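You operate a simulated robot arm through the tools that you are given. There is no shell and no other tool. Be economical: measure what you need, move in short steps, check, and stop when the job is done.

You are at the controls of a simulated two-armed robot. One attempt, no reset.

## Task
Test the clamped valve, then the clamped cap, at the low band.
Fine: close the vent valve, pump into the band and wait for the result; drain, close the drain valve, turn the size switch to small and test again; open the vent valve last; leave them clamped and the other valves and caps alone.

The check looks at the end state, three seconds after you hand in, the way a careful person would. Anything else that was tipped, shoved, dropped, spilled or broken makes it a failure. Lids that push on must go on centred and level and be pressed home; caps that screw on are set level and turned clockwise until they are tight.

## Robot
Two 7-joint arms with fingered hands on one trunk, on a base that drives. Base frame: it is fixed to the floor where the robot stands at the start and does not move with it; the origin is under the middle of the robot, x ahead of it, y to its left, z up; the surface under the hand at the start is at about z = 0.86. Readings come in m, degrees, newtons and seconds.
The left shoulder is at the start at [0.04, 0.146, 1.179], the right one opposite. With the tool pointing down near the work surface each hand reaches from about 0.3 to 0.72 m from the robot's upright axis, wherever it stands, measured 20 degrees to its own side. Places, roughly: drain valve of the test rig [0.4, 0.1, 0.8]; long clamp bar of the test rig [0.6, 0.1, 1]; short clamp bar of the test rig [0.6, 0.4, 0.9]; size switch of the test rig [0.5, 0.3, 0.9]; test cap in blue (8x8x5 cm) [0.3, -1.6, 1.3]; test cap in grey (8x8x5 cm) [0.6, 0.4, 0.9]; test cap in teal [0.5, -1.25, 1.25]; valve with the green lever [0.5, -1.25, 1]; valve with the orange lever [0.5, -1.5, 1]; valve with the purple lever [0.25, -1.75, 1]. Payload 4 kg a hand.
The TCP of each hand is the grasp point between the finger pads, 0.026 m short of the fingertips. In the tool frame z runs along the fingers and y along their closing line. The gripper opens to 0.148 m. The gripper's body begins 0.073 m behind the TCP. The gripper is a hand of 3 fingers: y runs from the thumb to the fingers, the wrist lies at [0, 0, -0.224] in the tool frame, and closing takes about 1.5 s.
Orientation is that of the tool frame in the base frame, as [roll, pitch, yaw] about the fixed x, y, z axes, in that order (R = Rz(yaw) Ry(pitch) Rx(roll)). With the fingers straight down and closing along the base's y, the tool's x points along the base's -x, its y along +y and its z along -z.

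## Interface
- The arms move only by the tool nudge_tool. It takes "left_motion", "right_motion" or both (then of equal length, played together; a hand with none holds still); each is a list of rows, each a list of 6 numbers: the shift along the tool's x, y, z in m, then the turn, a rotation vector about the tool's x, y, z in degrees. In form: [[tx, ty, tz, ax, ay, az], ...]. A call has 1 to 10 rows; each row is the pose to reach, as a shift and turn from the pose commanded when the call began, along the tool's axes at that moment. "left_jaw" and "right_jaw" are, for a hand that has rows, the gripper command, from -1 (shut) to 1 (fully open), values between in proportion, set as the call begins (left out, the last holds). A row lasts 0.2 s, in which the tool goes at most 0.05 m and 8.6 degrees; a call with a longer step from one row to the next is refused whole, and so is a gripper value outside its range. Where a pose cannot be reached the arm comes as near as it can. A force on the tool above 40 N (or 10 N above the force at the start of the call, whichever is more), or a blocked arm, ends the call early, and 0.2 s more pass. The fingers move at their own pace (about 0.108 m/s each) and stop on an object; they squeeze with about 27 N. The grip force told is the motor's: it shows also when the fingers shut on nothing. Time passes only in rows, and 0.2 s behind the last, so rows that repeat a pose let the fingers close. It gives the time, the measured TCP pose, the force on the tool (base axes), the opening and the grip force at its end, in the units of the frame above (readings bear some noise), with the torque about the TCP (base axes, N m) and any sound that the robot's microphone picked up.
- Cameras (640 x 400 px; columns grow to the right, rows downward): "scene" is now at [0.1019, 0.0188, 1.4016]; the picture's right is [0.22, -0.98, 0.00], its down [-0.63, -0.14, -0.76] and it looks along [0.75, 0.16, -0.65] (base axes); focal length 214 px, centre (320, 200). "left" rides on the left gripper at [-0.068, -0.039, -0.09] in its tool frame; the picture's right is [0.50, -0.87, 0.00], its down [0.66, 0.38, -0.65] and it looks along [0.57, 0.33, 0.76] (tool axes); focal length 222 px, centre (320, 200). "right" rides on the right gripper at [0.068, -0.039, -0.09] in its tool frame; the picture's right is [0.50, 0.87, 0.00], its down [-0.66, 0.38, -0.65] and it looks along [-0.57, 0.33, 0.76] (tool axes); focal length 222 px, centre (320, 200). There is no depth. A picture from a camera that has moved, and an enlarged one, comes with that camera's place and axes in the base frame and with its lens.
- capture(camera): a new picture of that camera. No time passes.
- move_column(by): slides the trunk up (or, below 0, down) by that many m; the arms and the scene camera ride with it, the base frame stays. It gives what a move gives, with no picture.
- roll_base(legs): drives the robot by 1 to 6 legs, each [ahead, left, turn to the left] in m, m and degrees, along the robot's own axes; the way and the turn of a leg run together, so that a leg with both is an arc; at most 1.5 m and 180 degrees a leg. The arms and the cameras ride along, it lands a little off, and it stops where it bumps. It gives what a move gives.
- curl_fingers(finger1, finger2, thumb_bend, hand): sets how far each is bent, from 0 (flat) to 1 (curled in); at 0.3 the hand is open as for a grip, at 0.7 the pads meet at the TCP. One left out holds its place. A second passes; each finger stops where it meets its share of the squeeze, and holds until it gets a number again. A gripper value or a shape takes the hand back. It gives what a move gives, with no picture; readings hold the bend of each and the force on the fingers (four entries, about 0 where the hand has none), thumb and palm.
- hand_shape(shape, hand): the hand has 3 fingers and takes this shape, open, in about a second: jaw (thumb against the fingers, like two jaws); tri (thumb and two fingers); tip (a fingertip pinch); poke (one finger out to press); point (the index stretched); flat (the hand flat); cup (the hand cupped); fist (a fist). The gripper value then closes the fingers along that shape, each until it touches; the sizes above hold for jaw. It gives what a move gives, with no picture.
- aim_head(pan, tilt): turns the head with the scene camera to pan (to the left, within 86 degrees either way) and tilt (down, from -29 to 69), counted from straight ahead of the robot. It gives what a move gives.
- enlarge(camera, box): a new picture of the part [left, top, right, bottom] of that camera's present view, enlarged. No time passes.
- job_done(): hands the job in; it is judged then, once.

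Go step by step. Nothing tells you exact positions but the pictures and the camera data: compare them with the known pose of the tool, close in by small moves and look again before you grip or let go. The budget is 120 turns and 92 pictures, counting those below and the enlarged ones. Unless the task says otherwise, let go and move clear before handing in, and close with one line.

The tools are called after "Emit:" as name(argument=value, ...) on one line, values as JSON. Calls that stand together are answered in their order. nudge_tool: Moves the arms, as the interface text tells. Its arguments: {"type":"object","properties":{"left_motion":{"type":"array","items":{"type":"array","items":{"type":"number"}}},"left_jaw":{"type":"number"},"right_motion":{"type":"array","items":{"type":"array","items":{"type":"number"}}},"right_jaw":{"type":"number"}},"required":[]} The other tools are called the same way: move_column (by) slides the trunk up or down; hand_shape (shape, hand) gives the hand a shape; curl_fingers (finger1, finger2, thumb_bend, hand) moves the fingers one by one; roll_base (legs) drives the base; aim_head (pan, tilt) turns the head that bears the scene camera; capture (camera) takes a picture; enlarge (camera, box) takes an enlarged picture of a part of a camera's view; job_done () hands the job in.

At the start:

```text
t: 0.0
left_eef_pos: [0.3845, 0.2355, 1.3046]
left_tool_rot: [-179.9, -0.1, -179.9]
left_wrist_force: [0.1, 0.2, -0.1]
left_torque: [-0.02, 0.03, -0.01]
left_opening: 0.1482
left_grasp_force: 0.2
left_shape: jaw
left_bend: [0.3, 0.3, 0.3]
left_finger forces: [0.1, 0.1, 0.0, 0.1, 0.0, 0.1]
right_eef_pos: [0.3764, -0.0577, 1.2555]
right_tool_rot: [-179.9, 0.0, 180.0]
right_wrist_force: [-0.3, -0.2, 0.1]
right_torque: [0.04, 0.03, 0.03]
right_opening: 0.148
right_grasp_force: 0.0
right_shape: jaw
right_bend: [0.3, 0.3, 0.3]
right_finger forces: [0.0, 0.1, 0.0, 0.0, 0.0, 0.1]
trunk travel left (down, up): [-0.35, 0.156]
robot x, y, heading: [0.0052, -0.0021, 0.1]
head pan, tilt: [12.5, 40.2]
```

scene: 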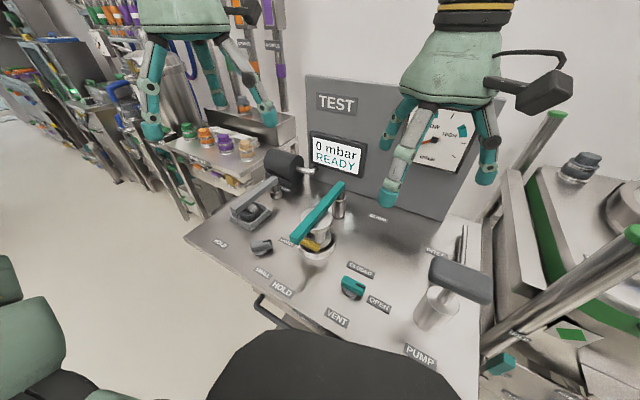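
right: 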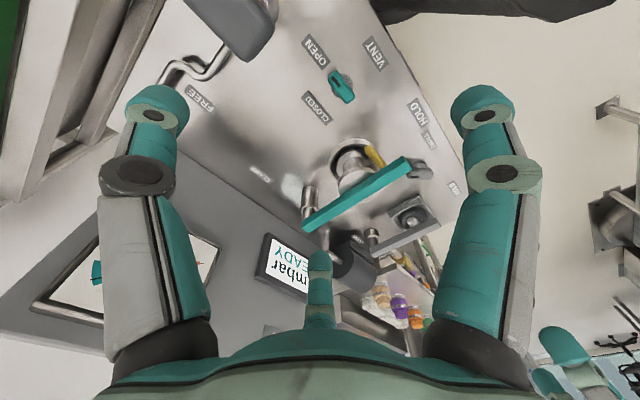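
left: 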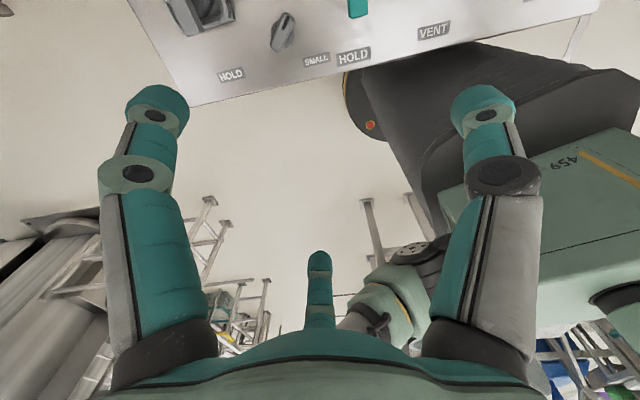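

I see the test rig with its panel, clamp bars, vent valve (teal knob), pump handle and size switch. I'll take enlarged views first.

Emit:
enlarge(camera="scene", box=[180, 140, 340, 300])

Emit:
enlarge(camera="scene", box=[320, 200, 500, 380])

Emit:
enlarge(camera="right", box=[180, 0, 500, 200])

```text
2.50 times, centred on (260, 220) of scene
camera zoom: at [0.1019, 0.0188, 1.4016], right [0.22, -0.98, 0.0], down [-0.63, -0.14, -0.76], along [0.75, 0.16, -0.65], focal length 536 px, centre (470, 150)
```

zoom: 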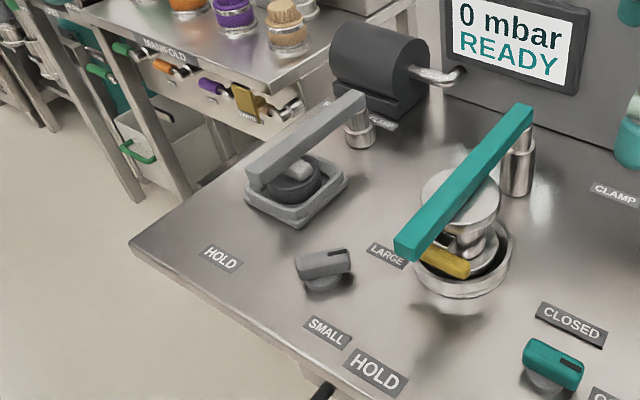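

```text
2.22 times, centred on (410, 290) of scene
camera zoom: at [0.1019, 0.0188, 1.4016], right [0.22, -0.98, 0.0], down [-0.63, -0.14, -0.76], along [0.75, 0.16, -0.65], focal length 477 px, centre (120, 0)
```

zoom: 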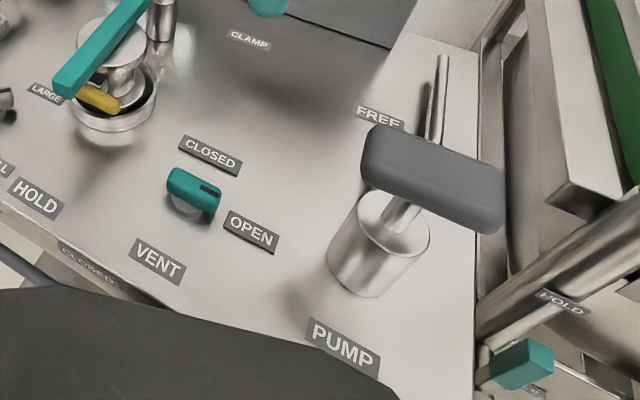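

```text
2.00 times, centred on (340, 100) of right
camera zoom: at [0.3097, -0.0979, 1.3469], right [-0.5, 0.87, 0.0], down [0.66, 0.38, 0.65], along [0.57, 0.33, -0.76], focal length 444 px, centre (280, 400)
```

zoom: 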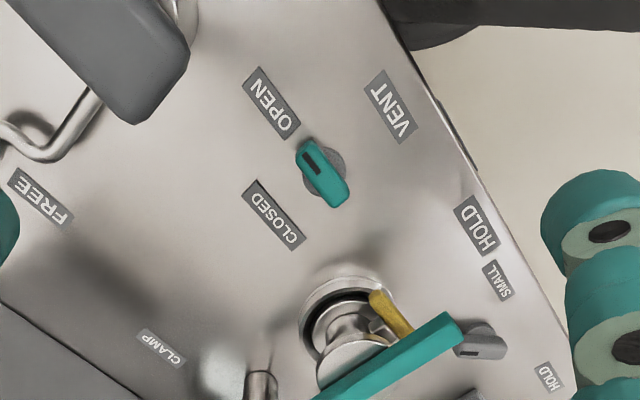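

The vent points to OPEN and the size switch appears set to LARGE. I'll look at the front edge for the drain valve and at the gauge.

Emit:
aim_head(pan=10, tilt=66)

Emit:
capture(camera="scene")

Emit:
aim_head(pan=-5, tilt=25)

Emit:
capture(camera="scene")

```text
t: 0.9
left_eef_pos: [0.3848, 0.2361, 1.3052]
left_tool_rot: [-179.9, -0.1, -179.9]
left_wrist_force: [0.2, 1.1, -0.3]
left_torque: [0.0, -0.05, -0.02]
left_opening: 0.1478
left_grasp_force: 0.1
left_shape: jaw
left_bend: [0.3, 0.3, 0.3]
left_finger forces: [0.0, 0.1, 0.2, 0.0, 0.0, 0.0]
right_eef_pos: [0.3787, -0.0586, 1.2557]
right_tool_rot: [-180.0, 0.0, 180.0]
right_wrist_force: [-0.2, 0.4, -0.1]
right_torque: [0.01, 0.01, -0.01]
right_opening: 0.1478
right_grasp_force: 0.1
right_shape: jaw
right_bend: [0.3, 0.3, 0.3]
right_finger forces: [0.0, 0.1, 0.1, 0.0, 0.0, 0.0]
trunk travel left (down, up): [-0.35, 0.156]
robot x, y, heading: [0.0025, -0.0007, -0.0]
head pan, tilt: [10.0, 66.0]
```

```text
85 pictures are left
camera scene: at [0.0776, 0.0108, 1.3686], right [0.17, -0.98, 0.0], down [-0.9, -0.16, -0.41], along [0.4, 0.07, -0.91], focal length 214 px, centre (320, 200)
```

scene: 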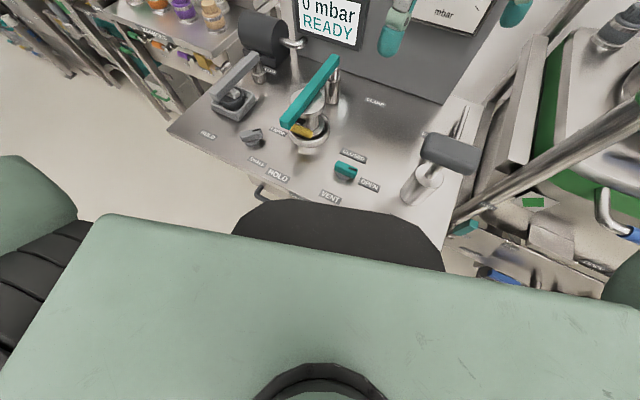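

```text
t: 2.0
left_eef_pos: [0.3849, 0.2369, 1.3062]
left_tool_rot: [-179.9, 0.0, -179.9]
left_wrist_force: [0.0, 0.3, -0.8]
left_torque: [0.03, 0.01, 0.03]
left_opening: 0.1476
left_grasp_force: 0.1
left_shape: jaw
left_bend: [0.3, 0.3, 0.3]
left_finger forces: [0.0, 0.0, 0.0, 0.1, 0.1, 0.0]
right_eef_pos: [0.3773, -0.0587, 1.2568]
right_tool_rot: [180.0, 0.0, -180.0]
right_wrist_force: [-0.3, -0.5, -0.1]
right_torque: [0.04, 0.0, 0.01]
right_opening: 0.148
right_grasp_force: 0.1
right_shape: jaw
right_bend: [0.3, 0.3, 0.3]
right_finger forces: [0.0, 0.0, 0.0, 0.1, 0.1, 0.0]
trunk travel left (down, up): [-0.35, 0.156]
robot x, y, heading: [0.0006, 0.0008, -0.2]
head pan, tilt: [-5.0, 25.0]
```

```text
84 pictures are left
camera scene: at [0.1108, -0.0075, 1.4252], right [-0.09, -1.0, 0.0], down [-0.42, 0.04, -0.91], along [0.9, -0.08, -0.42], focal length 214 px, centre (320, 200)
```

scene: 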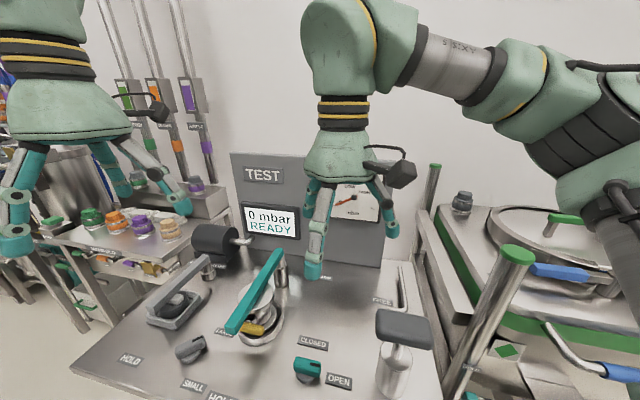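

The robot's chest hides the drain valve, so I'll back off a bit and move the right hand aside from the gauge.

Emit:
nudge_tool(right_motion=[[0.02, -0.04, 0, 0, 0, 0], [0.04, -0.08, 0, 0, 0, 0], [0.04, -0.12, 0, 0, 0, 0], [0.04, -0.16, 0, 0, 0, 0]])

Emit:
roll_base(legs=[[-0.4, 0, 0]])

Emit:
aim_head(pan=8, tilt=35)

Emit:
capture(camera="scene")

```text
t: 3.0
left_eef_pos: [0.3834, 0.2339, 1.3055]
left_tool_rot: [179.9, 0.1, -179.9]
left_wrist_force: [-0.3, -0.3, 0.6]
left_torque: [0.01, 0.02, -0.02]
left_opening: 0.1479
left_grasp_force: 0.1
left_shape: jaw
left_bend: [0.3, 0.3, 0.3]
left_finger forces: [0.1, 0.0, 0.0, 0.1, 0.1, 0.0]
right_eef_pos: [0.3365, -0.22, 1.2556]
right_tool_rot: [179.9, 0.0, -180.0]
right_wrist_force: [-0.2, -0.3, -0.5]
right_torque: [0.04, -0.01, -0.02]
right_opening: 0.1479
right_grasp_force: 0.0
right_shape: jaw
right_bend: [0.3, 0.3, 0.3]
right_finger forces: [0.0, 0.0, 0.0, 0.0, 0.0, 0.1]
trunk travel left (down, up): [-0.35, 0.156]
robot x, y, heading: [-0.0022, -0.0007, 0.0]
head pan, tilt: [-5.0, 25.0]
```

```text
t: 5.5
left_eef_pos: [-0.0146, 0.2349, 1.3039]
left_tool_rot: [-180.0, 0.0, 180.0]
left_wrist_force: [0.2, -0.1, 0.1]
left_torque: [-0.01, 0.0, 0.0]
left_opening: 0.1479
left_grasp_force: 0.0
left_shape: jaw
left_bend: [0.3, 0.3, 0.3]
left_finger forces: [0.0, 0.0, 0.0, 0.1, 0.1, 0.1]
right_eef_pos: [-0.0626, -0.2168, 1.2566]
right_tool_rot: [-179.9, -0.1, 179.9]
right_wrist_force: [0.2, -0.2, 0.3]
right_torque: [-0.02, 0.0, 0.01]
right_opening: 0.1479
right_grasp_force: 0.1
right_shape: jaw
right_bend: [0.3, 0.3, 0.3]
right_finger forces: [0.0, 0.0, 0.0, 0.0, 0.1, 0.0]
trunk travel left (down, up): [-0.35, 0.156]
robot x, y, heading: [-0.3972, 0.0006, -0.2]
head pan, tilt: [-5.0, 25.0]
```

```text
t: 6.2
left_eef_pos: [-0.016, 0.2355, 1.3055]
left_tool_rot: [-179.9, 0.0, 180.0]
left_wrist_force: [0.2, 0.3, -0.2]
left_torque: [0.01, -0.04, -0.01]
left_opening: 0.148
left_grasp_force: 0.1
left_shape: jaw
left_bend: [0.3, 0.3, 0.3]
left_finger forces: [0.0, 0.0, 0.1, 0.0, 0.1, 0.0]
right_eef_pos: [-0.0642, -0.2197, 1.2551]
right_tool_rot: [-180.0, 0.0, 179.9]
right_wrist_force: [-0.4, -0.9, 0.2]
right_torque: [-0.02, 0.03, 0.01]
right_opening: 0.1479
right_grasp_force: 0.1
right_shape: jaw
right_bend: [0.3, 0.3, 0.3]
right_finger forces: [0.1, 0.0, 0.0, 0.0, 0.0, 0.0]
trunk travel left (down, up): [-0.35, 0.156]
robot x, y, heading: [-0.3983, 0.0018, -0.3]
head pan, tilt: [8.0, 35.0]
```

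```text
83 pictures are left
camera scene: at [-0.2942, 0.0127, 1.4096], right [0.14, -0.99, 0.0], down [-0.57, -0.08, -0.82], along [0.81, 0.11, -0.57], focal length 214 px, centre (320, 200)
```

scene: 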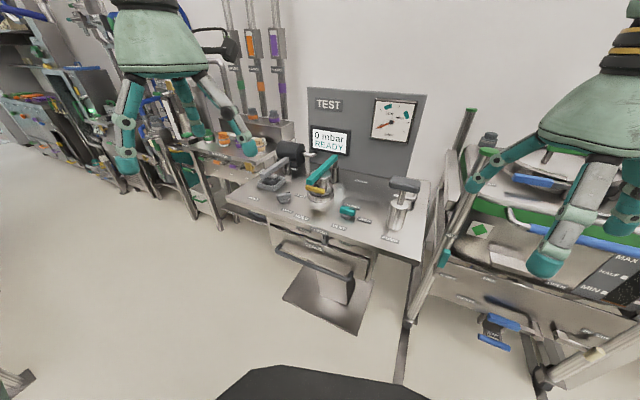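

Emit:
enlarge(camera="scene", box=[260, 200, 400, 290])

Emit:
enlarge(camera="scene", box=[300, 80, 440, 170])

```text
4.44 times, centred on (330, 245) of scene
camera zoom: at [-0.2942, 0.0127, 1.4096], right [0.14, -0.99, 0.0], down [-0.57, -0.08, -0.82], along [0.81, 0.11, -0.57], focal length 953 px, centre (276, 0)
```

zoom: 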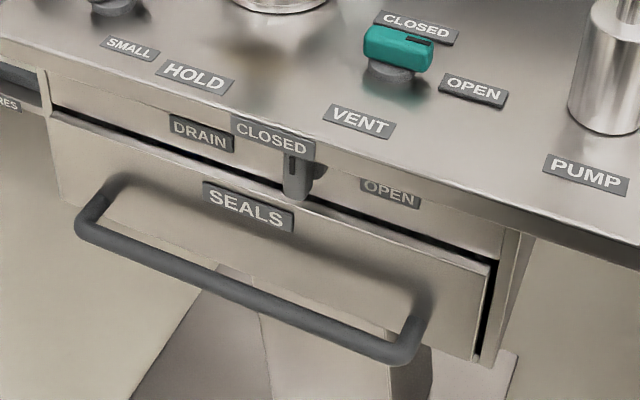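

```text
4.44 times, centred on (370, 125) of scene
camera zoom: at [-0.2942, 0.0127, 1.4096], right [0.14, -0.99, 0.0], down [-0.57, -0.08, -0.82], along [0.81, 0.11, -0.57], focal length 953 px, centre (98, 533)
```

zoom: 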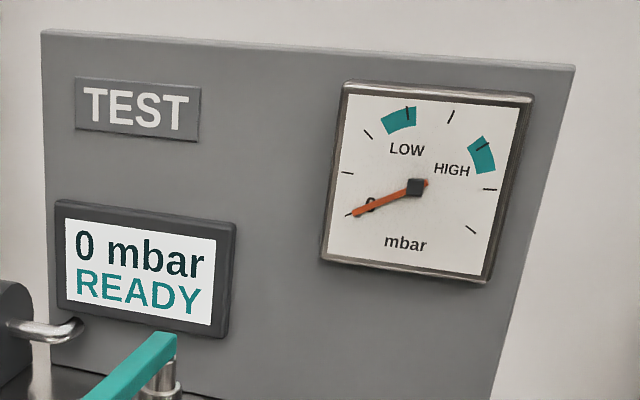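

The drain knob is on the front panel under the edge and points up to CLOSED; the rig stands turned about -18° relative to me. I'll square up to it and drive in.

Emit:
roll_base(legs=[[0, 0, -17.7], [0, 0.251, 0], [0.199, 0, 0]])

Emit:
aim_head(pan=0, tilt=45)

Emit:
capture(camera="scene")

```text
t: 10.3
left_eef_pos: [0.3061, 0.2893, 1.3063]
left_tool_rot: [-180.0, 0.0, 161.9]
left_wrist_force: [-0.7, -0.1, 0.8]
left_torque: [0.01, 0.0, 0.04]
left_opening: 0.1482
left_grasp_force: 0.1
left_shape: jaw
left_bend: [0.3, 0.3, 0.3]
left_finger forces: [0.0, 0.0, 0.0, 0.0, 0.0, 0.0]
right_eef_pos: [0.1206, -0.1279, 1.2571]
right_tool_rot: [-180.0, 0.1, 161.9]
right_wrist_force: [0.0, -0.7, 0.1]
right_torque: [0.02, -0.04, 0.01]
right_opening: 0.1479
right_grasp_force: 0.1
right_shape: jaw
right_bend: [0.3, 0.3, 0.3]
right_finger forces: [0.0, 0.0, 0.0, 0.1, 0.1, 0.0]
trunk travel left (down, up): [-0.35, 0.156]
robot x, y, heading: [-0.1295, 0.1865, -17.9]
head pan, tilt: [8.0, 35.0]
```

```text
t: 11.0
left_eef_pos: [0.3091, 0.2889, 1.3059]
left_tool_rot: [-179.8, 0.0, 162.0]
left_wrist_force: [-0.6, -0.2, -0.5]
left_torque: [-0.01, 0.05, -0.01]
left_opening: 0.1482
left_grasp_force: 0.0
left_shape: jaw
left_bend: [0.3, 0.3, 0.3]
left_finger forces: [0.0, 0.0, 0.0, 0.0, 0.0, 0.1]
right_eef_pos: [0.1235, -0.1293, 1.2561]
right_tool_rot: [180.0, -0.1, 161.9]
right_wrist_force: [0.2, 0.0, -0.5]
right_torque: [0.02, 0.01, -0.01]
right_opening: 0.1478
right_grasp_force: 0.0
right_shape: jaw
right_bend: [0.3, 0.3, 0.3]
right_finger forces: [0.1, 0.0, 0.0, 0.0, 0.1, 0.1]
trunk travel left (down, up): [-0.35, 0.156]
robot x, y, heading: [-0.1342, 0.1848, -18.1]
head pan, tilt: [0.0, 45.0]
```

```text
80 pictures are left
camera scene: at [-0.0343, 0.1518, 1.3946], right [-0.31, -0.95, 0.0], down [-0.67, 0.22, -0.71], along [0.67, -0.22, -0.71], focal length 214 px, centre (320, 200)
```

scene: 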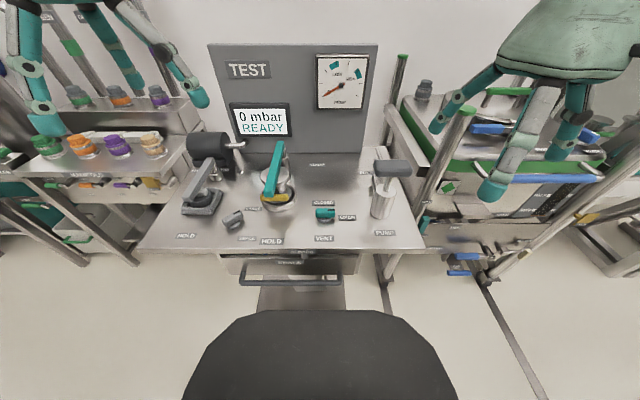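

Emit:
enlarge(camera="scene", box=[170, 170, 290, 250])

Emit:
enlarge(camera="scene", box=[290, 150, 430, 250])

```text
5.00 times, centred on (230, 210) of scene
camera zoom: at [-0.0343, 0.1518, 1.3946], right [-0.31, -0.95, 0.0], down [-0.67, 0.22, -0.71], along [0.67, -0.22, -0.71], focal length 1072 px, centre (770, 150)
```

zoom: 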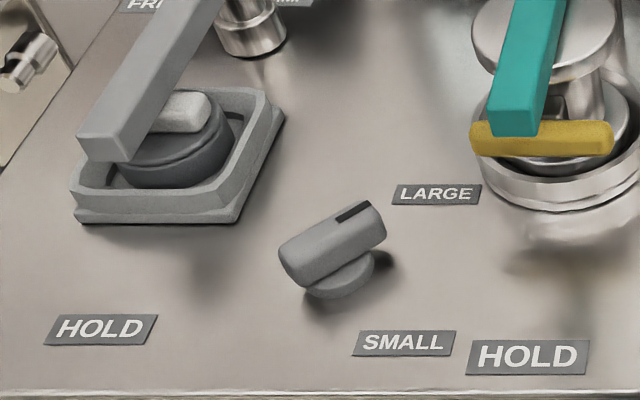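

```text
4.00 times, centred on (360, 200) of scene
camera zoom: at [-0.0343, 0.1518, 1.3946], right [-0.31, -0.95, 0.0], down [-0.67, 0.22, -0.71], along [0.67, -0.22, -0.71], focal length 858 px, centre (160, 200)
```

zoom: 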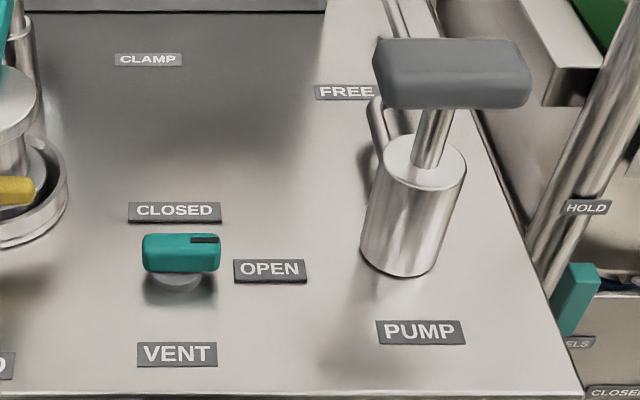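

The scene is now square on: vent at about (0.383, 0.00, 0.889), pointer right at OPEN with CLOSED ahead. I'll bring the right hand above it, turned 90° about its axis so it can turn back while gripping.

Emit:
nudge_tool(right_motion=[[-0.021, 0.02, 0, 0, 0, 8], [-0.042, 0.04, 0, 0, 0, 16], [-0.063, 0.06, 0, 0, 0, 24], [-0.083, 0.08, 0, 0, 0, 32], [-0.104, 0.1, 0, 0, 0, 40], [-0.125, 0.12, 0, 0, 0, 48], [-0.146, 0.14, 0.02, 0, 0, 56], [-0.166, 0.161, 0.05, 0, 0, 64], [-0.187, 0.181, 0.08, 0, 0, 72], [-0.208, 0.201, 0.11, 0, 0, 80]], right_jaw=0)

Emit:
nudge_tool(right_motion=[[0, 0, 0.03, 0, 0, 5], [0, 0, 0.06, 0, 0, 10], [0, 0, 0.06, 0, 0, 10]])

Emit:
capture(camera="right")

Emit:
capture(camera="scene")

```text
t: 13.2
left_eef_pos: [0.3097, 0.2883, 1.3047]
left_tool_rot: [-179.9, -0.1, 162.0]
left_wrist_force: [0.9, 0.4, -0.7]
left_torque: [0.01, 0.02, -0.01]
left_opening: 0.148
left_grasp_force: 0.1
left_shape: jaw
left_bend: [0.3, 0.3, 0.3]
left_finger forces: [0.0, 0.0, 0.0, 0.1, 0.0, 0.0]
right_eef_pos: [0.384, -0.0015, 1.1458]
right_tool_rot: [-179.9, -0.1, 81.7]
right_wrist_force: [0.6, 0.6, -0.2]
right_torque: [-0.01, 0.05, -0.02]
right_opening: 0.0744
right_grasp_force: 0.1
right_shape: jaw
right_bend: [0.36, 0.36, 0.7]
right_finger forces: [0.0, 0.0, 0.0, 0.0, 0.1, 0.0]
trunk travel left (down, up): [-0.35, 0.156]
robot x, y, heading: [-0.1284, 0.1807, -18.0]
head pan, tilt: [0.0, 45.0]
```

```text
t: 14.0
left_eef_pos: [0.3077, 0.2888, 1.3055]
left_tool_rot: [-179.9, 0.0, 162.0]
left_wrist_force: [-1.1, -0.8, 0.6]
left_torque: [-0.03, -0.01, 0.0]
left_opening: 0.1479
left_grasp_force: 0.0
left_shape: jaw
left_bend: [0.3, 0.3, 0.3]
left_finger forces: [0.0, 0.1, 0.0, 0.0, 0.0, 0.0]
right_eef_pos: [0.3976, -0.0137, 1.0995]
right_tool_rot: [-179.6, 0.1, 72.2]
right_wrist_force: [-0.4, -0.9, 0.0]
right_torque: [-0.01, -0.01, 0.0]
right_opening: 0.0743
right_grasp_force: 0.0
right_shape: jaw
right_bend: [0.36, 0.36, 0.7]
right_finger forces: [0.1, 0.0, 0.1, 0.1, 0.0, 0.0]
right hand out of reach, approached as far as the arm can: row 2, 3
trunk travel left (down, up): [-0.35, 0.156]
robot x, y, heading: [-0.1333, 0.1821, -18.1]
head pan, tilt: [0.0, 45.0]
```

```text
77 pictures are left
camera right: at [0.3818, 0.062, 1.1906], right [0.98, 0.21, -0.01], down [0.17, -0.74, 0.65], along [0.13, -0.64, -0.76], focal length 222 px, centre (320, 200)
```

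right: 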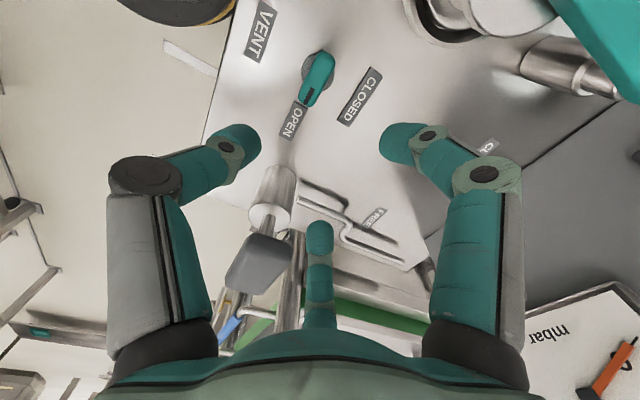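

```text
76 pictures are left
camera scene: at [-0.0362, 0.1524, 1.3948], right [-0.31, -0.95, 0.0], down [-0.67, 0.22, -0.71], along [0.67, -0.22, -0.71], focal length 214 px, centre (320, 200)
```

scene: 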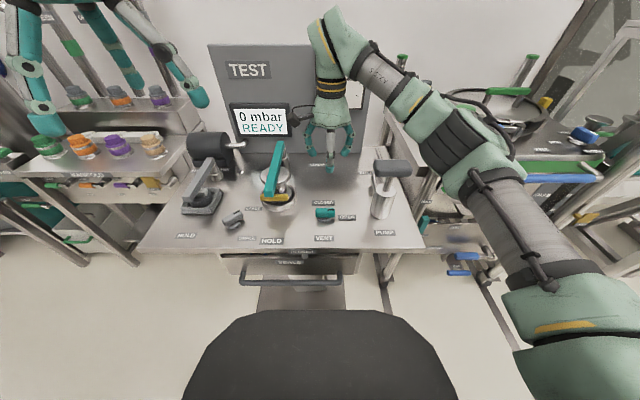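

The full 90° turn is just out of reach there. I'll back the rotation off 15° and try lowering.

Emit:
nudge_tool(right_motion=[[0.003, -0.008, 0, 0, 0, -8], [0.0066, -0.0175, 0, 0, 0, -16], [0.0066, -0.0175, 0.03, 0, 0, -16], [0.0066, -0.0175, 0.06, 0, 0, -16], [0.0066, -0.0175, 0.09, 0, 0, -16], [0.0066, -0.0175, 0.12, 0, 0, -16], [0.0066, -0.0175, 0.12, 0, 0, -16]])

Emit:
capture(camera="right")

```text
t: 15.6
left_eef_pos: [0.3091, 0.2896, 1.3046]
left_tool_rot: [-179.9, 0.0, 162.0]
left_wrist_force: [0.4, -0.6, -0.5]
left_torque: [-0.02, 0.0, 0.01]
left_opening: 0.1478
left_grasp_force: 0.0
left_shape: jaw
left_bend: [0.3, 0.3, 0.3]
left_finger forces: [0.0, 0.1, 0.0, 0.0, 0.0, 0.1]
right_eef_pos: [0.3845, -0.001, 0.9787]
right_tool_rot: [179.9, 0.0, 87.9]
right_wrist_force: [-0.2, 0.2, 0.9]
right_torque: [-0.01, 0.0, -0.01]
right_opening: 0.0743
right_grasp_force: 0.0
right_shape: jaw
right_bend: [0.36, 0.36, 0.7]
right_finger forces: [0.0, 0.0, 0.1, 0.1, 0.0, 0.0]
trunk travel left (down, up): [-0.35, 0.156]
robot x, y, heading: [-0.1256, 0.1848, -18.2]
head pan, tilt: [0.0, 45.0]
```

```text
75 pictures are left
camera right: at [0.3474, 0.0668, 1.0689], right [0.88, 0.47, 0.0], down [0.35, -0.67, 0.65], along [0.31, -0.58, -0.76], focal length 222 px, centre (320, 200)
```

right: 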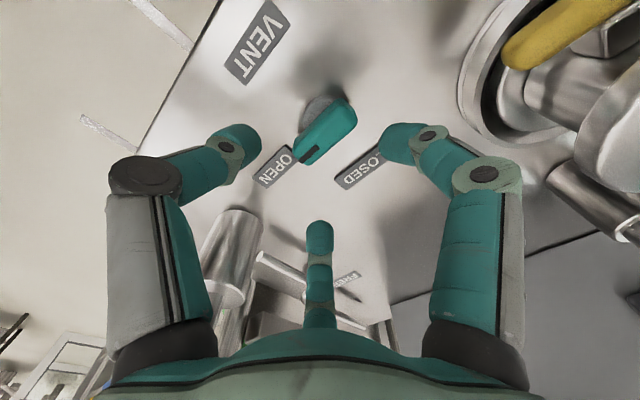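

The vent bar lies between the fingers, about centred. I'll lower and close on it.

Emit:
nudge_tool(right_motion=[[0.004, 0.004, 0.025, 0, 0, 0], [0.004, 0.004, 0.05, 0, 0, 0], [0.004, 0.004, 0.073, 0, 0, 0], [0.004, 0.004, 0.073, 0, 0, 0]])

Emit:
capture(camera="right")

Emit:
enlarge(camera="scene", box=[270, 130, 390, 240])

```text
t: 16.6
left_eef_pos: [0.3087, 0.2885, 1.305]
left_tool_rot: [-179.9, 0.0, 162.0]
left_wrist_force: [-0.6, 0.5, 0.0]
left_torque: [-0.01, -0.02, 0.01]
left_opening: 0.148
left_grasp_force: 0.1
left_shape: jaw
left_bend: [0.3, 0.3, 0.3]
left_finger forces: [0.1, 0.0, 0.0, 0.1, 0.0, 0.1]
right_eef_pos: [0.3989, -0.0048, 0.9076]
right_tool_rot: [-179.7, -0.1, 88.3]
right_wrist_force: [-0.9, -0.5, 0.3]
right_torque: [-0.03, -0.02, 0.02]
right_opening: 0.0744
right_grasp_force: 0.0
right_shape: jaw
right_bend: [0.36, 0.36, 0.7]
right_finger forces: [0.0, 0.1, 0.0, 0.0, 0.1, 0.0]
right hand out of reach, approached as far as the arm can: row 2, 3, 4
trunk travel left (down, up): [-0.35, 0.156]
robot x, y, heading: [-0.1313, 0.1813, -17.8]
head pan, tilt: [0.0, 45.0]
```

```text
74 pictures are left
camera right: at [0.3617, 0.0634, 0.9987], right [0.88, 0.47, 0.0], down [0.36, -0.67, 0.65], along [0.3, -0.57, -0.76], focal length 222 px, centre (320, 200)
```

right: 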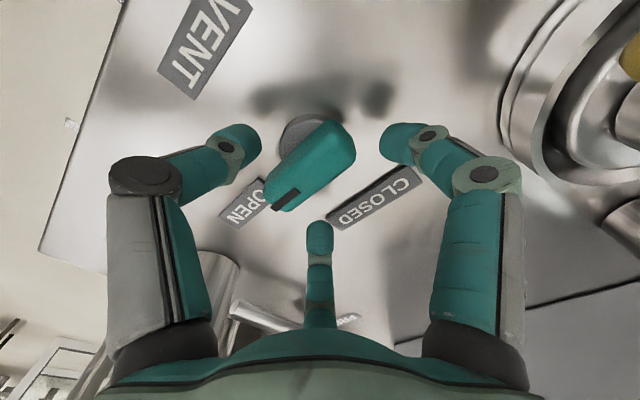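

```text
3.64 times, centred on (330, 185) of scene
camera zoom: at [-0.0351, 0.1522, 1.3947], right [-0.31, -0.95, 0.0], down [-0.67, 0.22, -0.71], along [0.67, -0.22, -0.71], focal length 780 px, centre (284, 254)
```

zoom: 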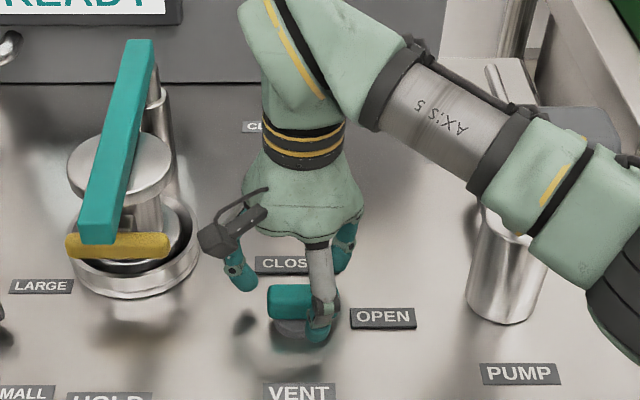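

The limit bites slightly again: I'm about 1 cm too far ahead. I'll back off 10° more of rotation and recentre.

Emit:
nudge_tool(right_motion=[[0.004, -0.006, 0, 0, 0, -5], [0.008, -0.0115, 0, 0, 0, -10], [0.008, -0.0115, 0.002, 0, 0, -10]])

Emit:
capture(camera="right")

```text
t: 17.4
left_eef_pos: [0.3083, 0.2886, 1.3044]
left_tool_rot: [-179.9, 0.0, 161.9]
left_wrist_force: [0.2, -0.1, -0.4]
left_torque: [0.03, 0.0, 0.04]
left_opening: 0.1477
left_grasp_force: 0.0
left_shape: jaw
left_bend: [0.3, 0.3, 0.3]
left_finger forces: [0.1, 0.1, 0.0, 0.0, 0.0, 0.1]
right_eef_pos: [0.3886, 0.0025, 0.9059]
right_tool_rot: [-180.0, 0.1, 98.0]
right_wrist_force: [-0.5, -0.4, 0.0]
right_torque: [0.02, 0.0, 0.01]
right_opening: 0.0741
right_grasp_force: 0.0
right_shape: jaw
right_bend: [0.36, 0.36, 0.7]
right_finger forces: [0.1, 0.0, 0.1, 0.0, 0.0, 0.1]
trunk travel left (down, up): [-0.35, 0.156]
robot x, y, heading: [-0.1323, 0.1833, -18.3]
head pan, tilt: [0.0, 45.0]
```

```text
72 pictures are left
camera right: at [0.3394, 0.064, 0.9969], right [0.79, 0.62, 0.0], down [0.47, -0.6, 0.65], along [0.4, -0.51, -0.76], focal length 222 px, centre (320, 200)
```

right: 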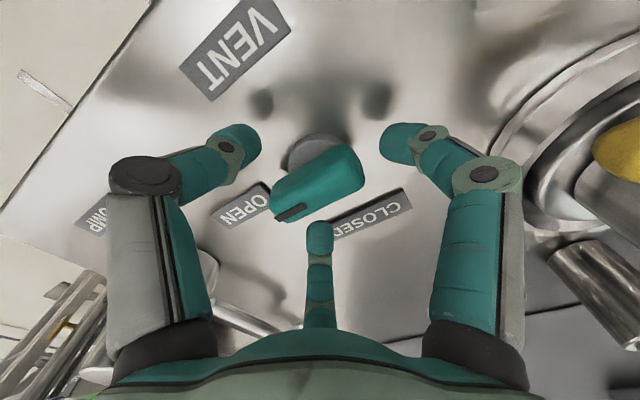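

Centred now; closing on the bar.

Emit:
nudge_tool(right_motion=[[0.003, -0.003, 0.0, 0, 0, 0], [0.003, -0.003, 0.0, 0, 0, 0], [0.003, -0.003, 0.0, 0, 0, 0], [0.003, -0.003, 0.0, 0, 0, 0], [0.003, -0.003, 0.0, 0, 0, 0]], right_jaw=-1)

Emit:
capture(camera="right")

```text
t: 18.6
left_eef_pos: [0.308, 0.2894, 1.3059]
left_tool_rot: [-179.9, -0.1, 162.0]
left_wrist_force: [-0.3, -0.7, -0.5]
left_torque: [-0.04, -0.01, -0.03]
left_opening: 0.148
left_grasp_force: 0.1
left_shape: jaw
left_bend: [0.3, 0.3, 0.3]
left_finger forces: [0.0, 0.1, 0.0, 0.0, 0.0, 0.0]
right_eef_pos: [0.3846, 0.0072, 0.906]
right_tool_rot: [-179.9, 0.1, 97.8]
right_wrist_force: [0.4, 2.8, -4.9]
right_torque: [0.05, 0.04, -0.03]
right_opening: 0.0235
right_grasp_force: 27.4
right_shape: jaw
right_bend: [0.77, 0.76, 0.7]
right_finger forces: [23.8, 20.8, 0.0, 0.0, 23.2, 0.1]
trunk travel left (down, up): [-0.35, 0.156]
robot x, y, heading: [-0.1279, 0.1846, -18.1]
head pan, tilt: [0.0, 45.0]
```

```text
71 pictures are left
camera right: at [0.3366, 0.0669, 0.997], right [0.79, 0.61, 0.0], down [0.47, -0.6, 0.65], along [0.4, -0.52, -0.76], focal length 222 px, centre (320, 200)
```

right: 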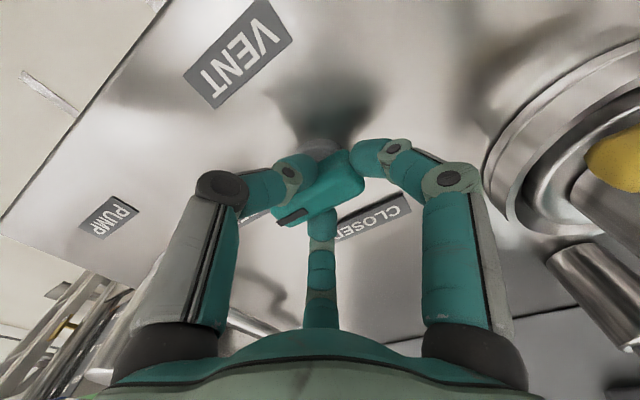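

Gripped. Now turning counterclockwise.

Emit:
nudge_tool(right_motion=[[0, 0, 0, 0, 0, -8], [0, 0, 0, 0, 0, -16], [0, 0, 0, 0, 0, -24], [0, 0, 0, 0, 0, -32], [0, 0, 0, 0, 0, -40], [0, 0, 0, 0, 0, -48], [0, 0, 0, 0, 0, -56], [0, 0, 0, 0, 0, -64], [0, 0, 0, 0, 0, -72], [0, 0, 0, 0, 0, -80]])

Emit:
capture(camera="right")

Emit:
enlarge(camera="scene", box=[270, 130, 390, 240])

```text
t: 20.8
left_eef_pos: [0.3063, 0.2844, 1.3057]
left_tool_rot: [179.8, 0.0, 162.0]
left_wrist_force: [0.1, -0.1, 0.7]
left_torque: [0.01, -0.02, 0.01]
left_opening: 0.1479
left_grasp_force: 0.1
left_shape: jaw
left_bend: [0.3, 0.3, 0.3]
left_finger forces: [0.0, 0.0, 0.0, 0.1, 0.0, 0.1]
right_eef_pos: [0.3841, 0.0004, 0.907]
right_tool_rot: [179.9, -0.1, 177.8]
right_wrist_force: [-15.9, -19.3, -9.6]
right_torque: [-0.59, 0.26, -0.17]
right_opening: 0.0213
right_grasp_force: 26.7
right_shape: jaw
right_bend: [0.76, 0.76, 0.7]
right_finger forces: [19.7, 16.8, 0.1, 0.0, 39.9, 0.0]
trunk travel left (down, up): [-0.35, 0.156]
robot x, y, heading: [-0.126, 0.184, -18.3]
head pan, tilt: [0.0, 45.0]
```

```text
70 pictures are left
camera right: at [0.3141, -0.0361, 0.9983], right [-0.47, 0.88, 0.0], down [0.67, 0.35, 0.65], along [0.58, 0.31, -0.76], focal length 222 px, centre (320, 200)
```

right: 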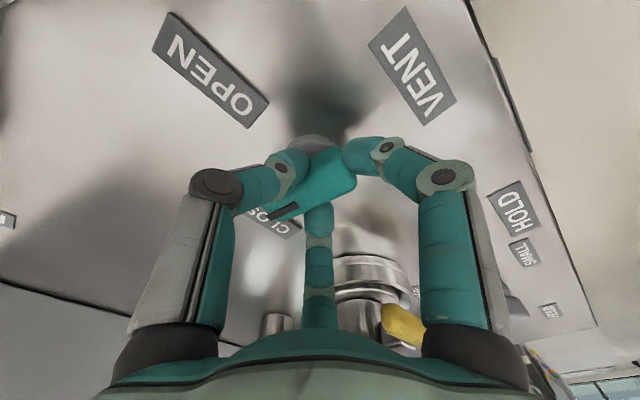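

```text
3.64 times, centred on (330, 185) of scene
camera zoom: at [-0.0369, 0.1481, 1.3947], right [-0.31, -0.95, 0.0], down [-0.67, 0.22, -0.71], along [0.67, -0.22, -0.71], focal length 780 px, centre (284, 254)
```

zoom: 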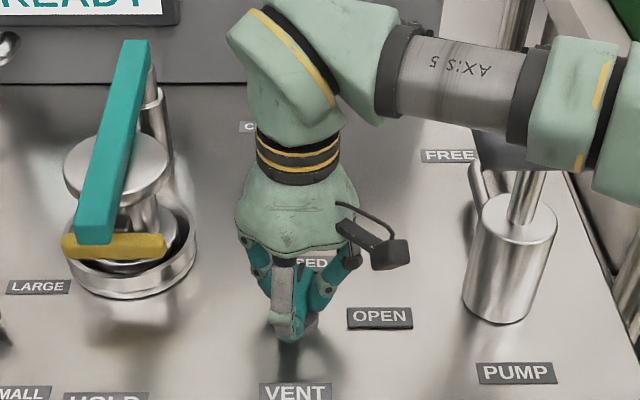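

The bar is nearly at CLOSED. A little more turn to reach the stop.

Emit:
nudge_tool(right_motion=[[0, 0.0, 0, 0, 0, -4], [0, 0.0, 0, 0, 0, -8], [0, 0.0, 0, 0, 0, -12], [0, 0.0, 0, 0, 0, -12]])

Emit:
capture(camera="right")

```text
t: 21.8
left_eef_pos: [0.307, 0.2853, 1.3059]
left_tool_rot: [179.9, 0.0, 162.0]
left_wrist_force: [-0.6, 0.3, -0.3]
left_torque: [0.01, -0.02, -0.02]
left_opening: 0.1478
left_grasp_force: 0.0
left_shape: jaw
left_bend: [0.3, 0.3, 0.3]
left_finger forces: [0.1, 0.1, 0.1, 0.0, 0.0, 0.1]
right_eef_pos: [0.383, 0.001, 0.9073]
right_tool_rot: [179.9, 0.0, -170.3]
right_wrist_force: [-13.0, -26.3, -4.3]
right_torque: [-0.8, 0.08, -0.18]
right_opening: 0.0215
right_grasp_force: 26.9
right_shape: jaw
right_bend: [0.76, 0.77, 0.7]
right_finger forces: [19.4, 16.2, 0.0, 0.0, 42.1, 0.1]
trunk travel left (down, up): [-0.35, 0.156]
robot x, y, heading: [-0.1282, 0.1814, -18.4]
head pan, tilt: [0.0, 45.0]
```

```text
68 pictures are left
camera right: at [0.3229, -0.0503, 0.9981], right [-0.64, 0.77, 0.0], down [0.58, 0.48, 0.65], along [0.5, 0.42, -0.76], focal length 222 px, centre (320, 200)
```

right: 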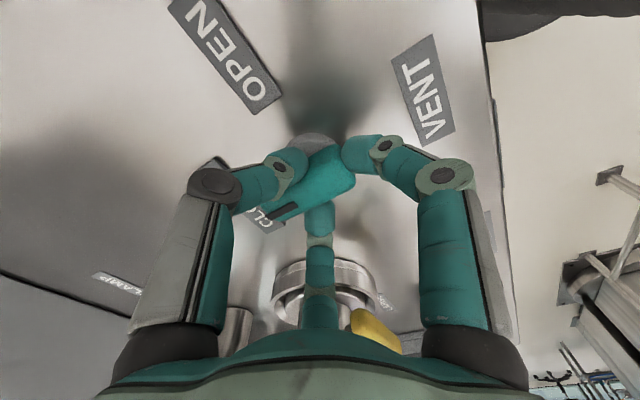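

It still follows; I'll release and look from the head.

Emit:
nudge_tool(right_motion=[[0, 0, 0, 0, 0, 0], [0, 0, 0, 0, 0, 0], [0, 0, 0, 0, 0, 0], [0, 0, -0.04, 0, 0, 4], [0, 0, -0.08, 0, 0, 10], [0, 0, -0.12, 0, 0, 18], [0.03, -0.04, -0.16, 0, 0, 26], [0.06, -0.08, -0.18, 0, 0, 27], [0.09, -0.12, -0.18, 0, 0, 27]], right_jaw=0)

Emit:
capture(camera="scene")

Emit:
enlarge(camera="scene", box=[270, 160, 390, 250])

```text
refused: row 7 steps farther than a row can; nothing moved
```

```text
67 pictures are left
camera scene: at [-0.037, 0.1474, 1.3947], right [-0.31, -0.95, 0.0], down [-0.67, 0.22, -0.71], along [0.67, -0.22, -0.71], focal length 214 px, centre (320, 200)
```

scene: 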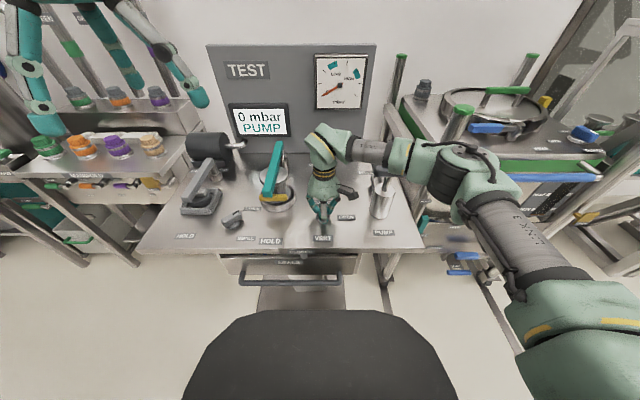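

```text
4.44 times, centred on (330, 205) of scene
camera zoom: at [-0.037, 0.1474, 1.3947], right [-0.31, -0.95, 0.0], down [-0.67, 0.22, -0.71], along [0.67, -0.22, -0.71], focal length 953 px, centre (276, 178)
```

zoom: 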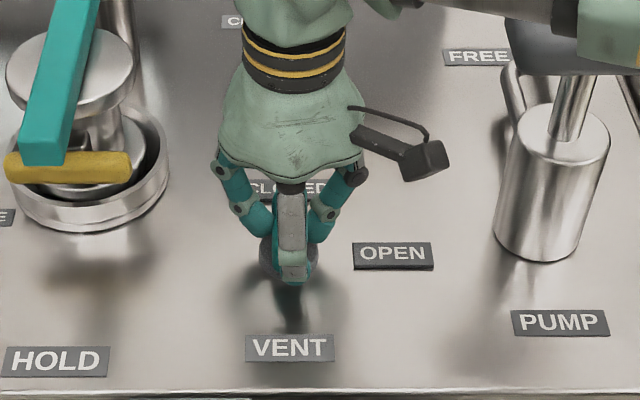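

The display now says PUMP, so the vent is closed. Releasing and lifting straight up.

Emit:
nudge_tool(right_motion=[[0, 0, 0, 0, 0, 0], [0, 0, 0, 0, 0, 0], [0, 0, 0, 0, 0, 0], [0, 0, -0.04, 0, 0, 4], [0, 0, -0.08, 0, 0, 10], [0, 0, -0.12, 0, 0, 18], [0, 0, -0.16, 0, 0, 26], [0.02, -0.03, -0.19, 0, 0, 27], [0.04, -0.06, -0.2, 0, 0, 27]], right_jaw=0)

Emit:
enlarge(camera="scene", box=[220, 90, 420, 250])

```text
t: 23.8
left_eef_pos: [0.3093, 0.287, 1.3052]
left_tool_rot: [180.0, 0.0, 162.0]
left_wrist_force: [-0.9, -0.3, -0.8]
left_torque: [-0.01, 0.02, -0.03]
left_opening: 0.148
left_grasp_force: 0.0
left_shape: jaw
left_bend: [0.3, 0.3, 0.3]
left_finger forces: [0.0, 0.0, 0.1, 0.0, 0.0, 0.0]
right_eef_pos: [0.3535, -0.0605, 1.1075]
right_tool_rot: [180.0, 0.0, 162.9]
right_wrist_force: [1.1, 0.1, -0.2]
right_torque: [0.03, -0.01, -0.03]
right_opening: 0.0735
right_grasp_force: 0.0
right_shape: jaw
right_bend: [0.36, 0.36, 0.7]
right_finger forces: [0.0, 0.0, 0.0, 0.0, 0.0, 0.0]
trunk travel left (down, up): [-0.35, 0.156]
robot x, y, heading: [-0.1346, 0.1844, -17.9]
head pan, tilt: [0.0, 45.0]
```

```text
2.50 times, centred on (320, 170) of scene
camera zoom: at [-0.0361, 0.1501, 1.3947], right [-0.31, -0.95, 0.0], down [-0.67, 0.22, -0.71], along [0.67, -0.22, -0.71], focal length 536 px, centre (320, 275)
```

zoom: 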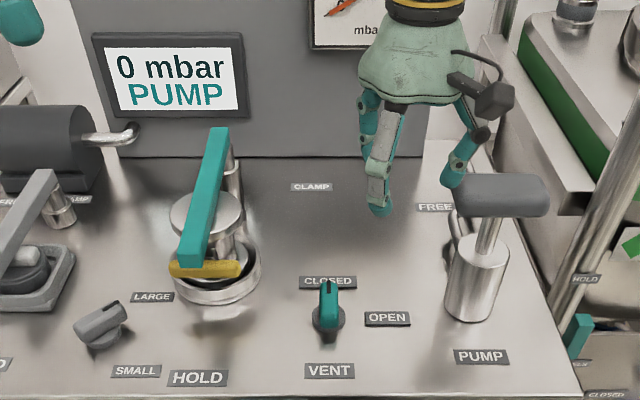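

Vent set cleanly at CLOSED. Next is the pump: T-handle at about (0.36, -0.19, 1.03); I'll bring the right hand above it turned about 90° the other way.

Emit:
nudge_tool(right_motion=[[0, 0, -0.04, 0, 0, -8], [-0.01, -0.02, -0.08, 0, 0, -16], [-0.02, -0.045, -0.08, 0, 0, -24], [-0.03, -0.07, -0.08, 0, 0, -32], [-0.04, -0.095, -0.08, 0, 0, -40], [-0.046, -0.122, -0.08, 0, 0, -48], [-0.046, -0.122, -0.08, 0, 0, -56], [-0.046, -0.122, -0.08, 0, 0, -64], [-0.046, -0.122, -0.08, 0, 0, -72], [-0.046, -0.122, -0.08, 0, 0, -80]], right_jaw=0.2)

Emit:
capture(camera="scene")

Emit:
capture(camera="right")

```text
t: 26.0
left_eef_pos: [0.3081, 0.2882, 1.3051]
left_tool_rot: [-179.9, 0.0, 161.9]
left_wrist_force: [-0.2, 0.3, -0.1]
left_torque: [0.02, -0.03, 0.01]
left_opening: 0.1478
left_grasp_force: 0.0
left_shape: jaw
left_bend: [0.3, 0.3, 0.3]
left_finger forces: [0.0, 0.1, 0.1, 0.0, 0.0, 0.1]
right_eef_pos: [0.3632, -0.191, 1.1867]
right_tool_rot: [-180.0, 0.0, -116.9]
right_wrist_force: [-0.6, 0.1, -0.1]
right_torque: [-0.01, 0.0, -0.01]
right_opening: 0.0885
right_grasp_force: 0.1
right_shape: jaw
right_bend: [0.32, 0.32, 0.7]
right_finger forces: [0.1, 0.0, 0.0, 0.0, 0.0, 0.0]
trunk travel left (down, up): [-0.35, 0.156]
robot x, y, heading: [-0.1286, 0.1848, -17.9]
head pan, tilt: [0.0, 45.0]
```

```text
64 pictures are left
camera scene: at [-0.0352, 0.1523, 1.3947], right [-0.31, -0.95, 0.0], down [-0.67, 0.22, -0.71], along [0.67, -0.22, -0.71], focal length 214 px, centre (320, 200)
```

scene: 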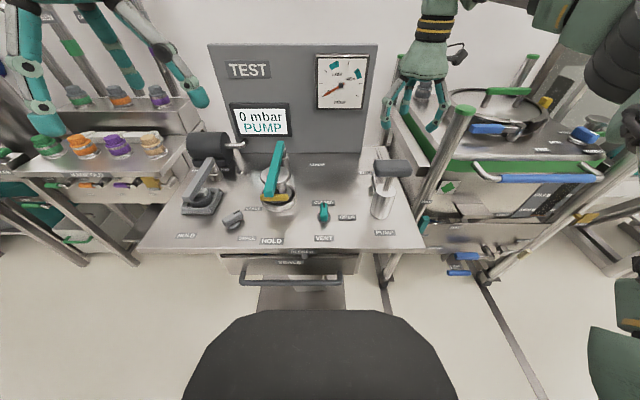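

```text
63 pictures are left
camera right: at [0.3679, -0.2697, 1.2774], right [-1.0, -0.05, 0.0], down [-0.04, 0.76, 0.65], along [-0.04, 0.65, -0.76], focal length 222 px, centre (320, 200)
```

right: 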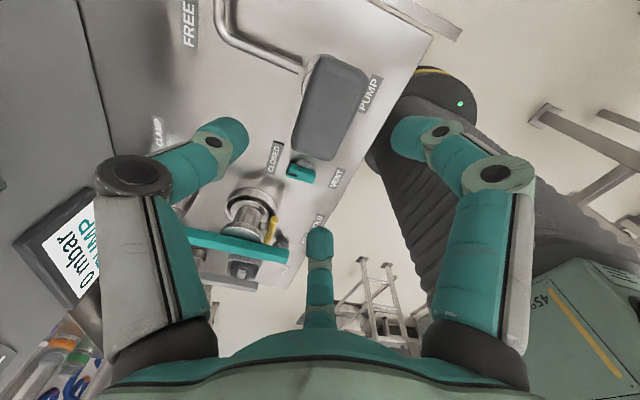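

Aligned over the handle; descend and grip its sides.

Emit:
nudge_tool(right_motion=[[0.004, 0.008, 0.035, 0, 0, -8], [0.004, 0.008, 0.07, 0, 0, -8], [0.004, 0.008, 0.11, 0, 0, -8], [0.004, 0.008, 0.14, 0, 0, -8], [0.004, 0.008, 0.14, 0, 0, -8]])

Emit:
capture(camera="right")

Emit:
enlarge(camera="scene", box=[310, 90, 470, 250])

```text
t: 27.2
left_eef_pos: [0.3067, 0.29, 1.306]
left_tool_rot: [-179.9, 0.1, 162.0]
left_wrist_force: [-1.5, 0.1, 1.3]
left_torque: [0.0, -0.04, -0.04]
left_opening: 0.1478
left_grasp_force: 0.0
left_shape: jaw
left_bend: [0.3, 0.3, 0.3]
left_finger forces: [0.0, 0.0, 0.0, 0.0, 0.0, 0.0]
right_eef_pos: [0.3543, -0.1901, 1.0494]
right_tool_rot: [-180.0, 0.1, -109.1]
right_wrist_force: [-0.9, -0.1, 12.3]
right_torque: [0.57, 0.12, 0.06]
right_opening: 0.0876
right_grasp_force: 0.0
right_shape: jaw
right_bend: [0.32, 0.31, 0.7]
right_finger forces: [0.0, 11.5, 0.0, 0.0, 0.0, 0.0]
trunk travel left (down, up): [-0.35, 0.156]
robot x, y, heading: [-0.1316, 0.1868, -18.2]
head pan, tilt: [0.0, 45.0]
```

```text
62 pictures are left
camera right: at [0.368, -0.2682, 1.1402], right [-0.98, -0.19, 0.0], down [-0.15, 0.74, 0.65], along [-0.12, 0.64, -0.76], focal length 222 px, centre (320, 200)
```

right: 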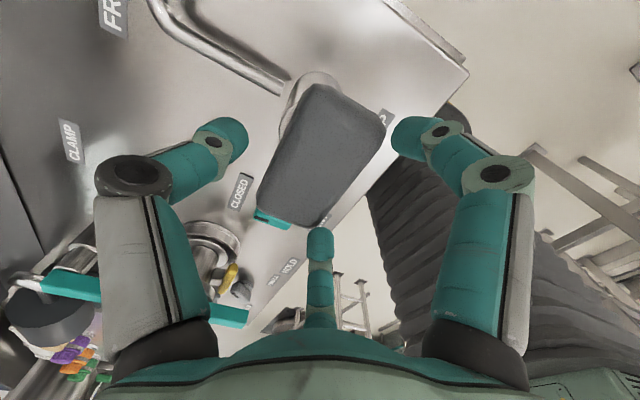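

```text
2.50 times, centred on (390, 170) of scene
camera zoom: at [-0.0363, 0.1529, 1.3948], right [-0.31, -0.95, 0.0], down [-0.67, 0.22, -0.71], along [0.67, -0.22, -0.71], focal length 536 px, centre (145, 275)
```

zoom: 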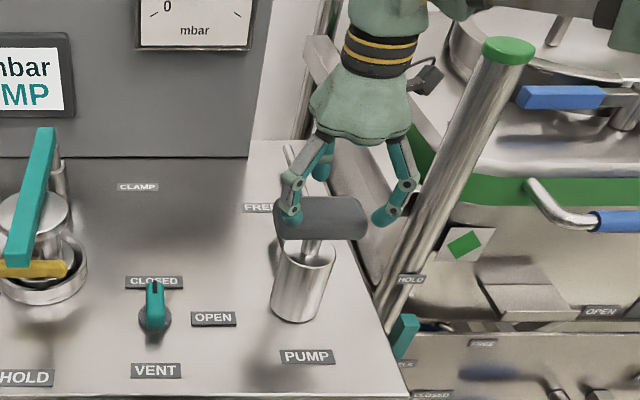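

One finger landed on the handle's top edge. I'll lift a little, open wider, shift and rotate to straddle it properly.

Emit:
nudge_tool(right_motion=[[0, 0, -0.03, 0, 0, 0], [0, 0.005, -0.035, 0, 0, -5], [0, 0.01, -0.035, 0, 0, -10], [0, 0.01, -0.035, 0, 0, -10], [0, 0.01, -0.035, 0, 0, -10]], right_jaw=0.6)

Emit:
capture(camera="right")

```text
t: 28.4
left_eef_pos: [0.3092, 0.2877, 1.3056]
left_tool_rot: [-179.9, -0.1, 162.0]
left_wrist_force: [0.2, 0.3, -0.3]
left_torque: [0.02, 0.0, -0.02]
left_opening: 0.1477
left_grasp_force: 0.0
left_shape: jaw
left_bend: [0.3, 0.3, 0.3]
left_finger forces: [0.1, 0.1, 0.0, 0.0, 0.0, 0.0]
right_eef_pos: [0.3451, -0.1867, 1.0821]
right_tool_rot: [180.0, 0.0, -99.2]
right_wrist_force: [0.1, 0.5, 0.6]
right_torque: [-0.01, -0.01, 0.01]
right_opening: 0.118
right_grasp_force: 0.2
right_shape: jaw
right_bend: [0.26, 0.25, 0.48]
right_finger forces: [0.0, 0.1, 0.0, 0.0, 0.0, 0.1]
trunk travel left (down, up): [-0.35, 0.156]
robot x, y, heading: [-0.1316, 0.1797, -18.2]
head pan, tilt: [0.0, 45.0]
```

```text
60 pictures are left
camera right: at [0.3733, -0.2615, 1.1733], right [-0.93, -0.36, 0.0], down [-0.27, 0.71, 0.65], along [-0.23, 0.61, -0.76], focal length 222 px, centre (320, 200)
```

right: 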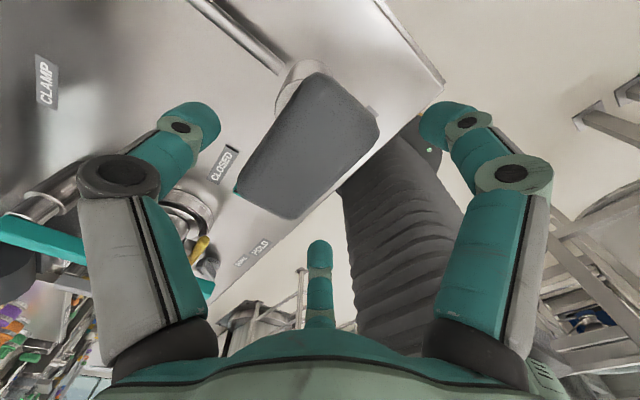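

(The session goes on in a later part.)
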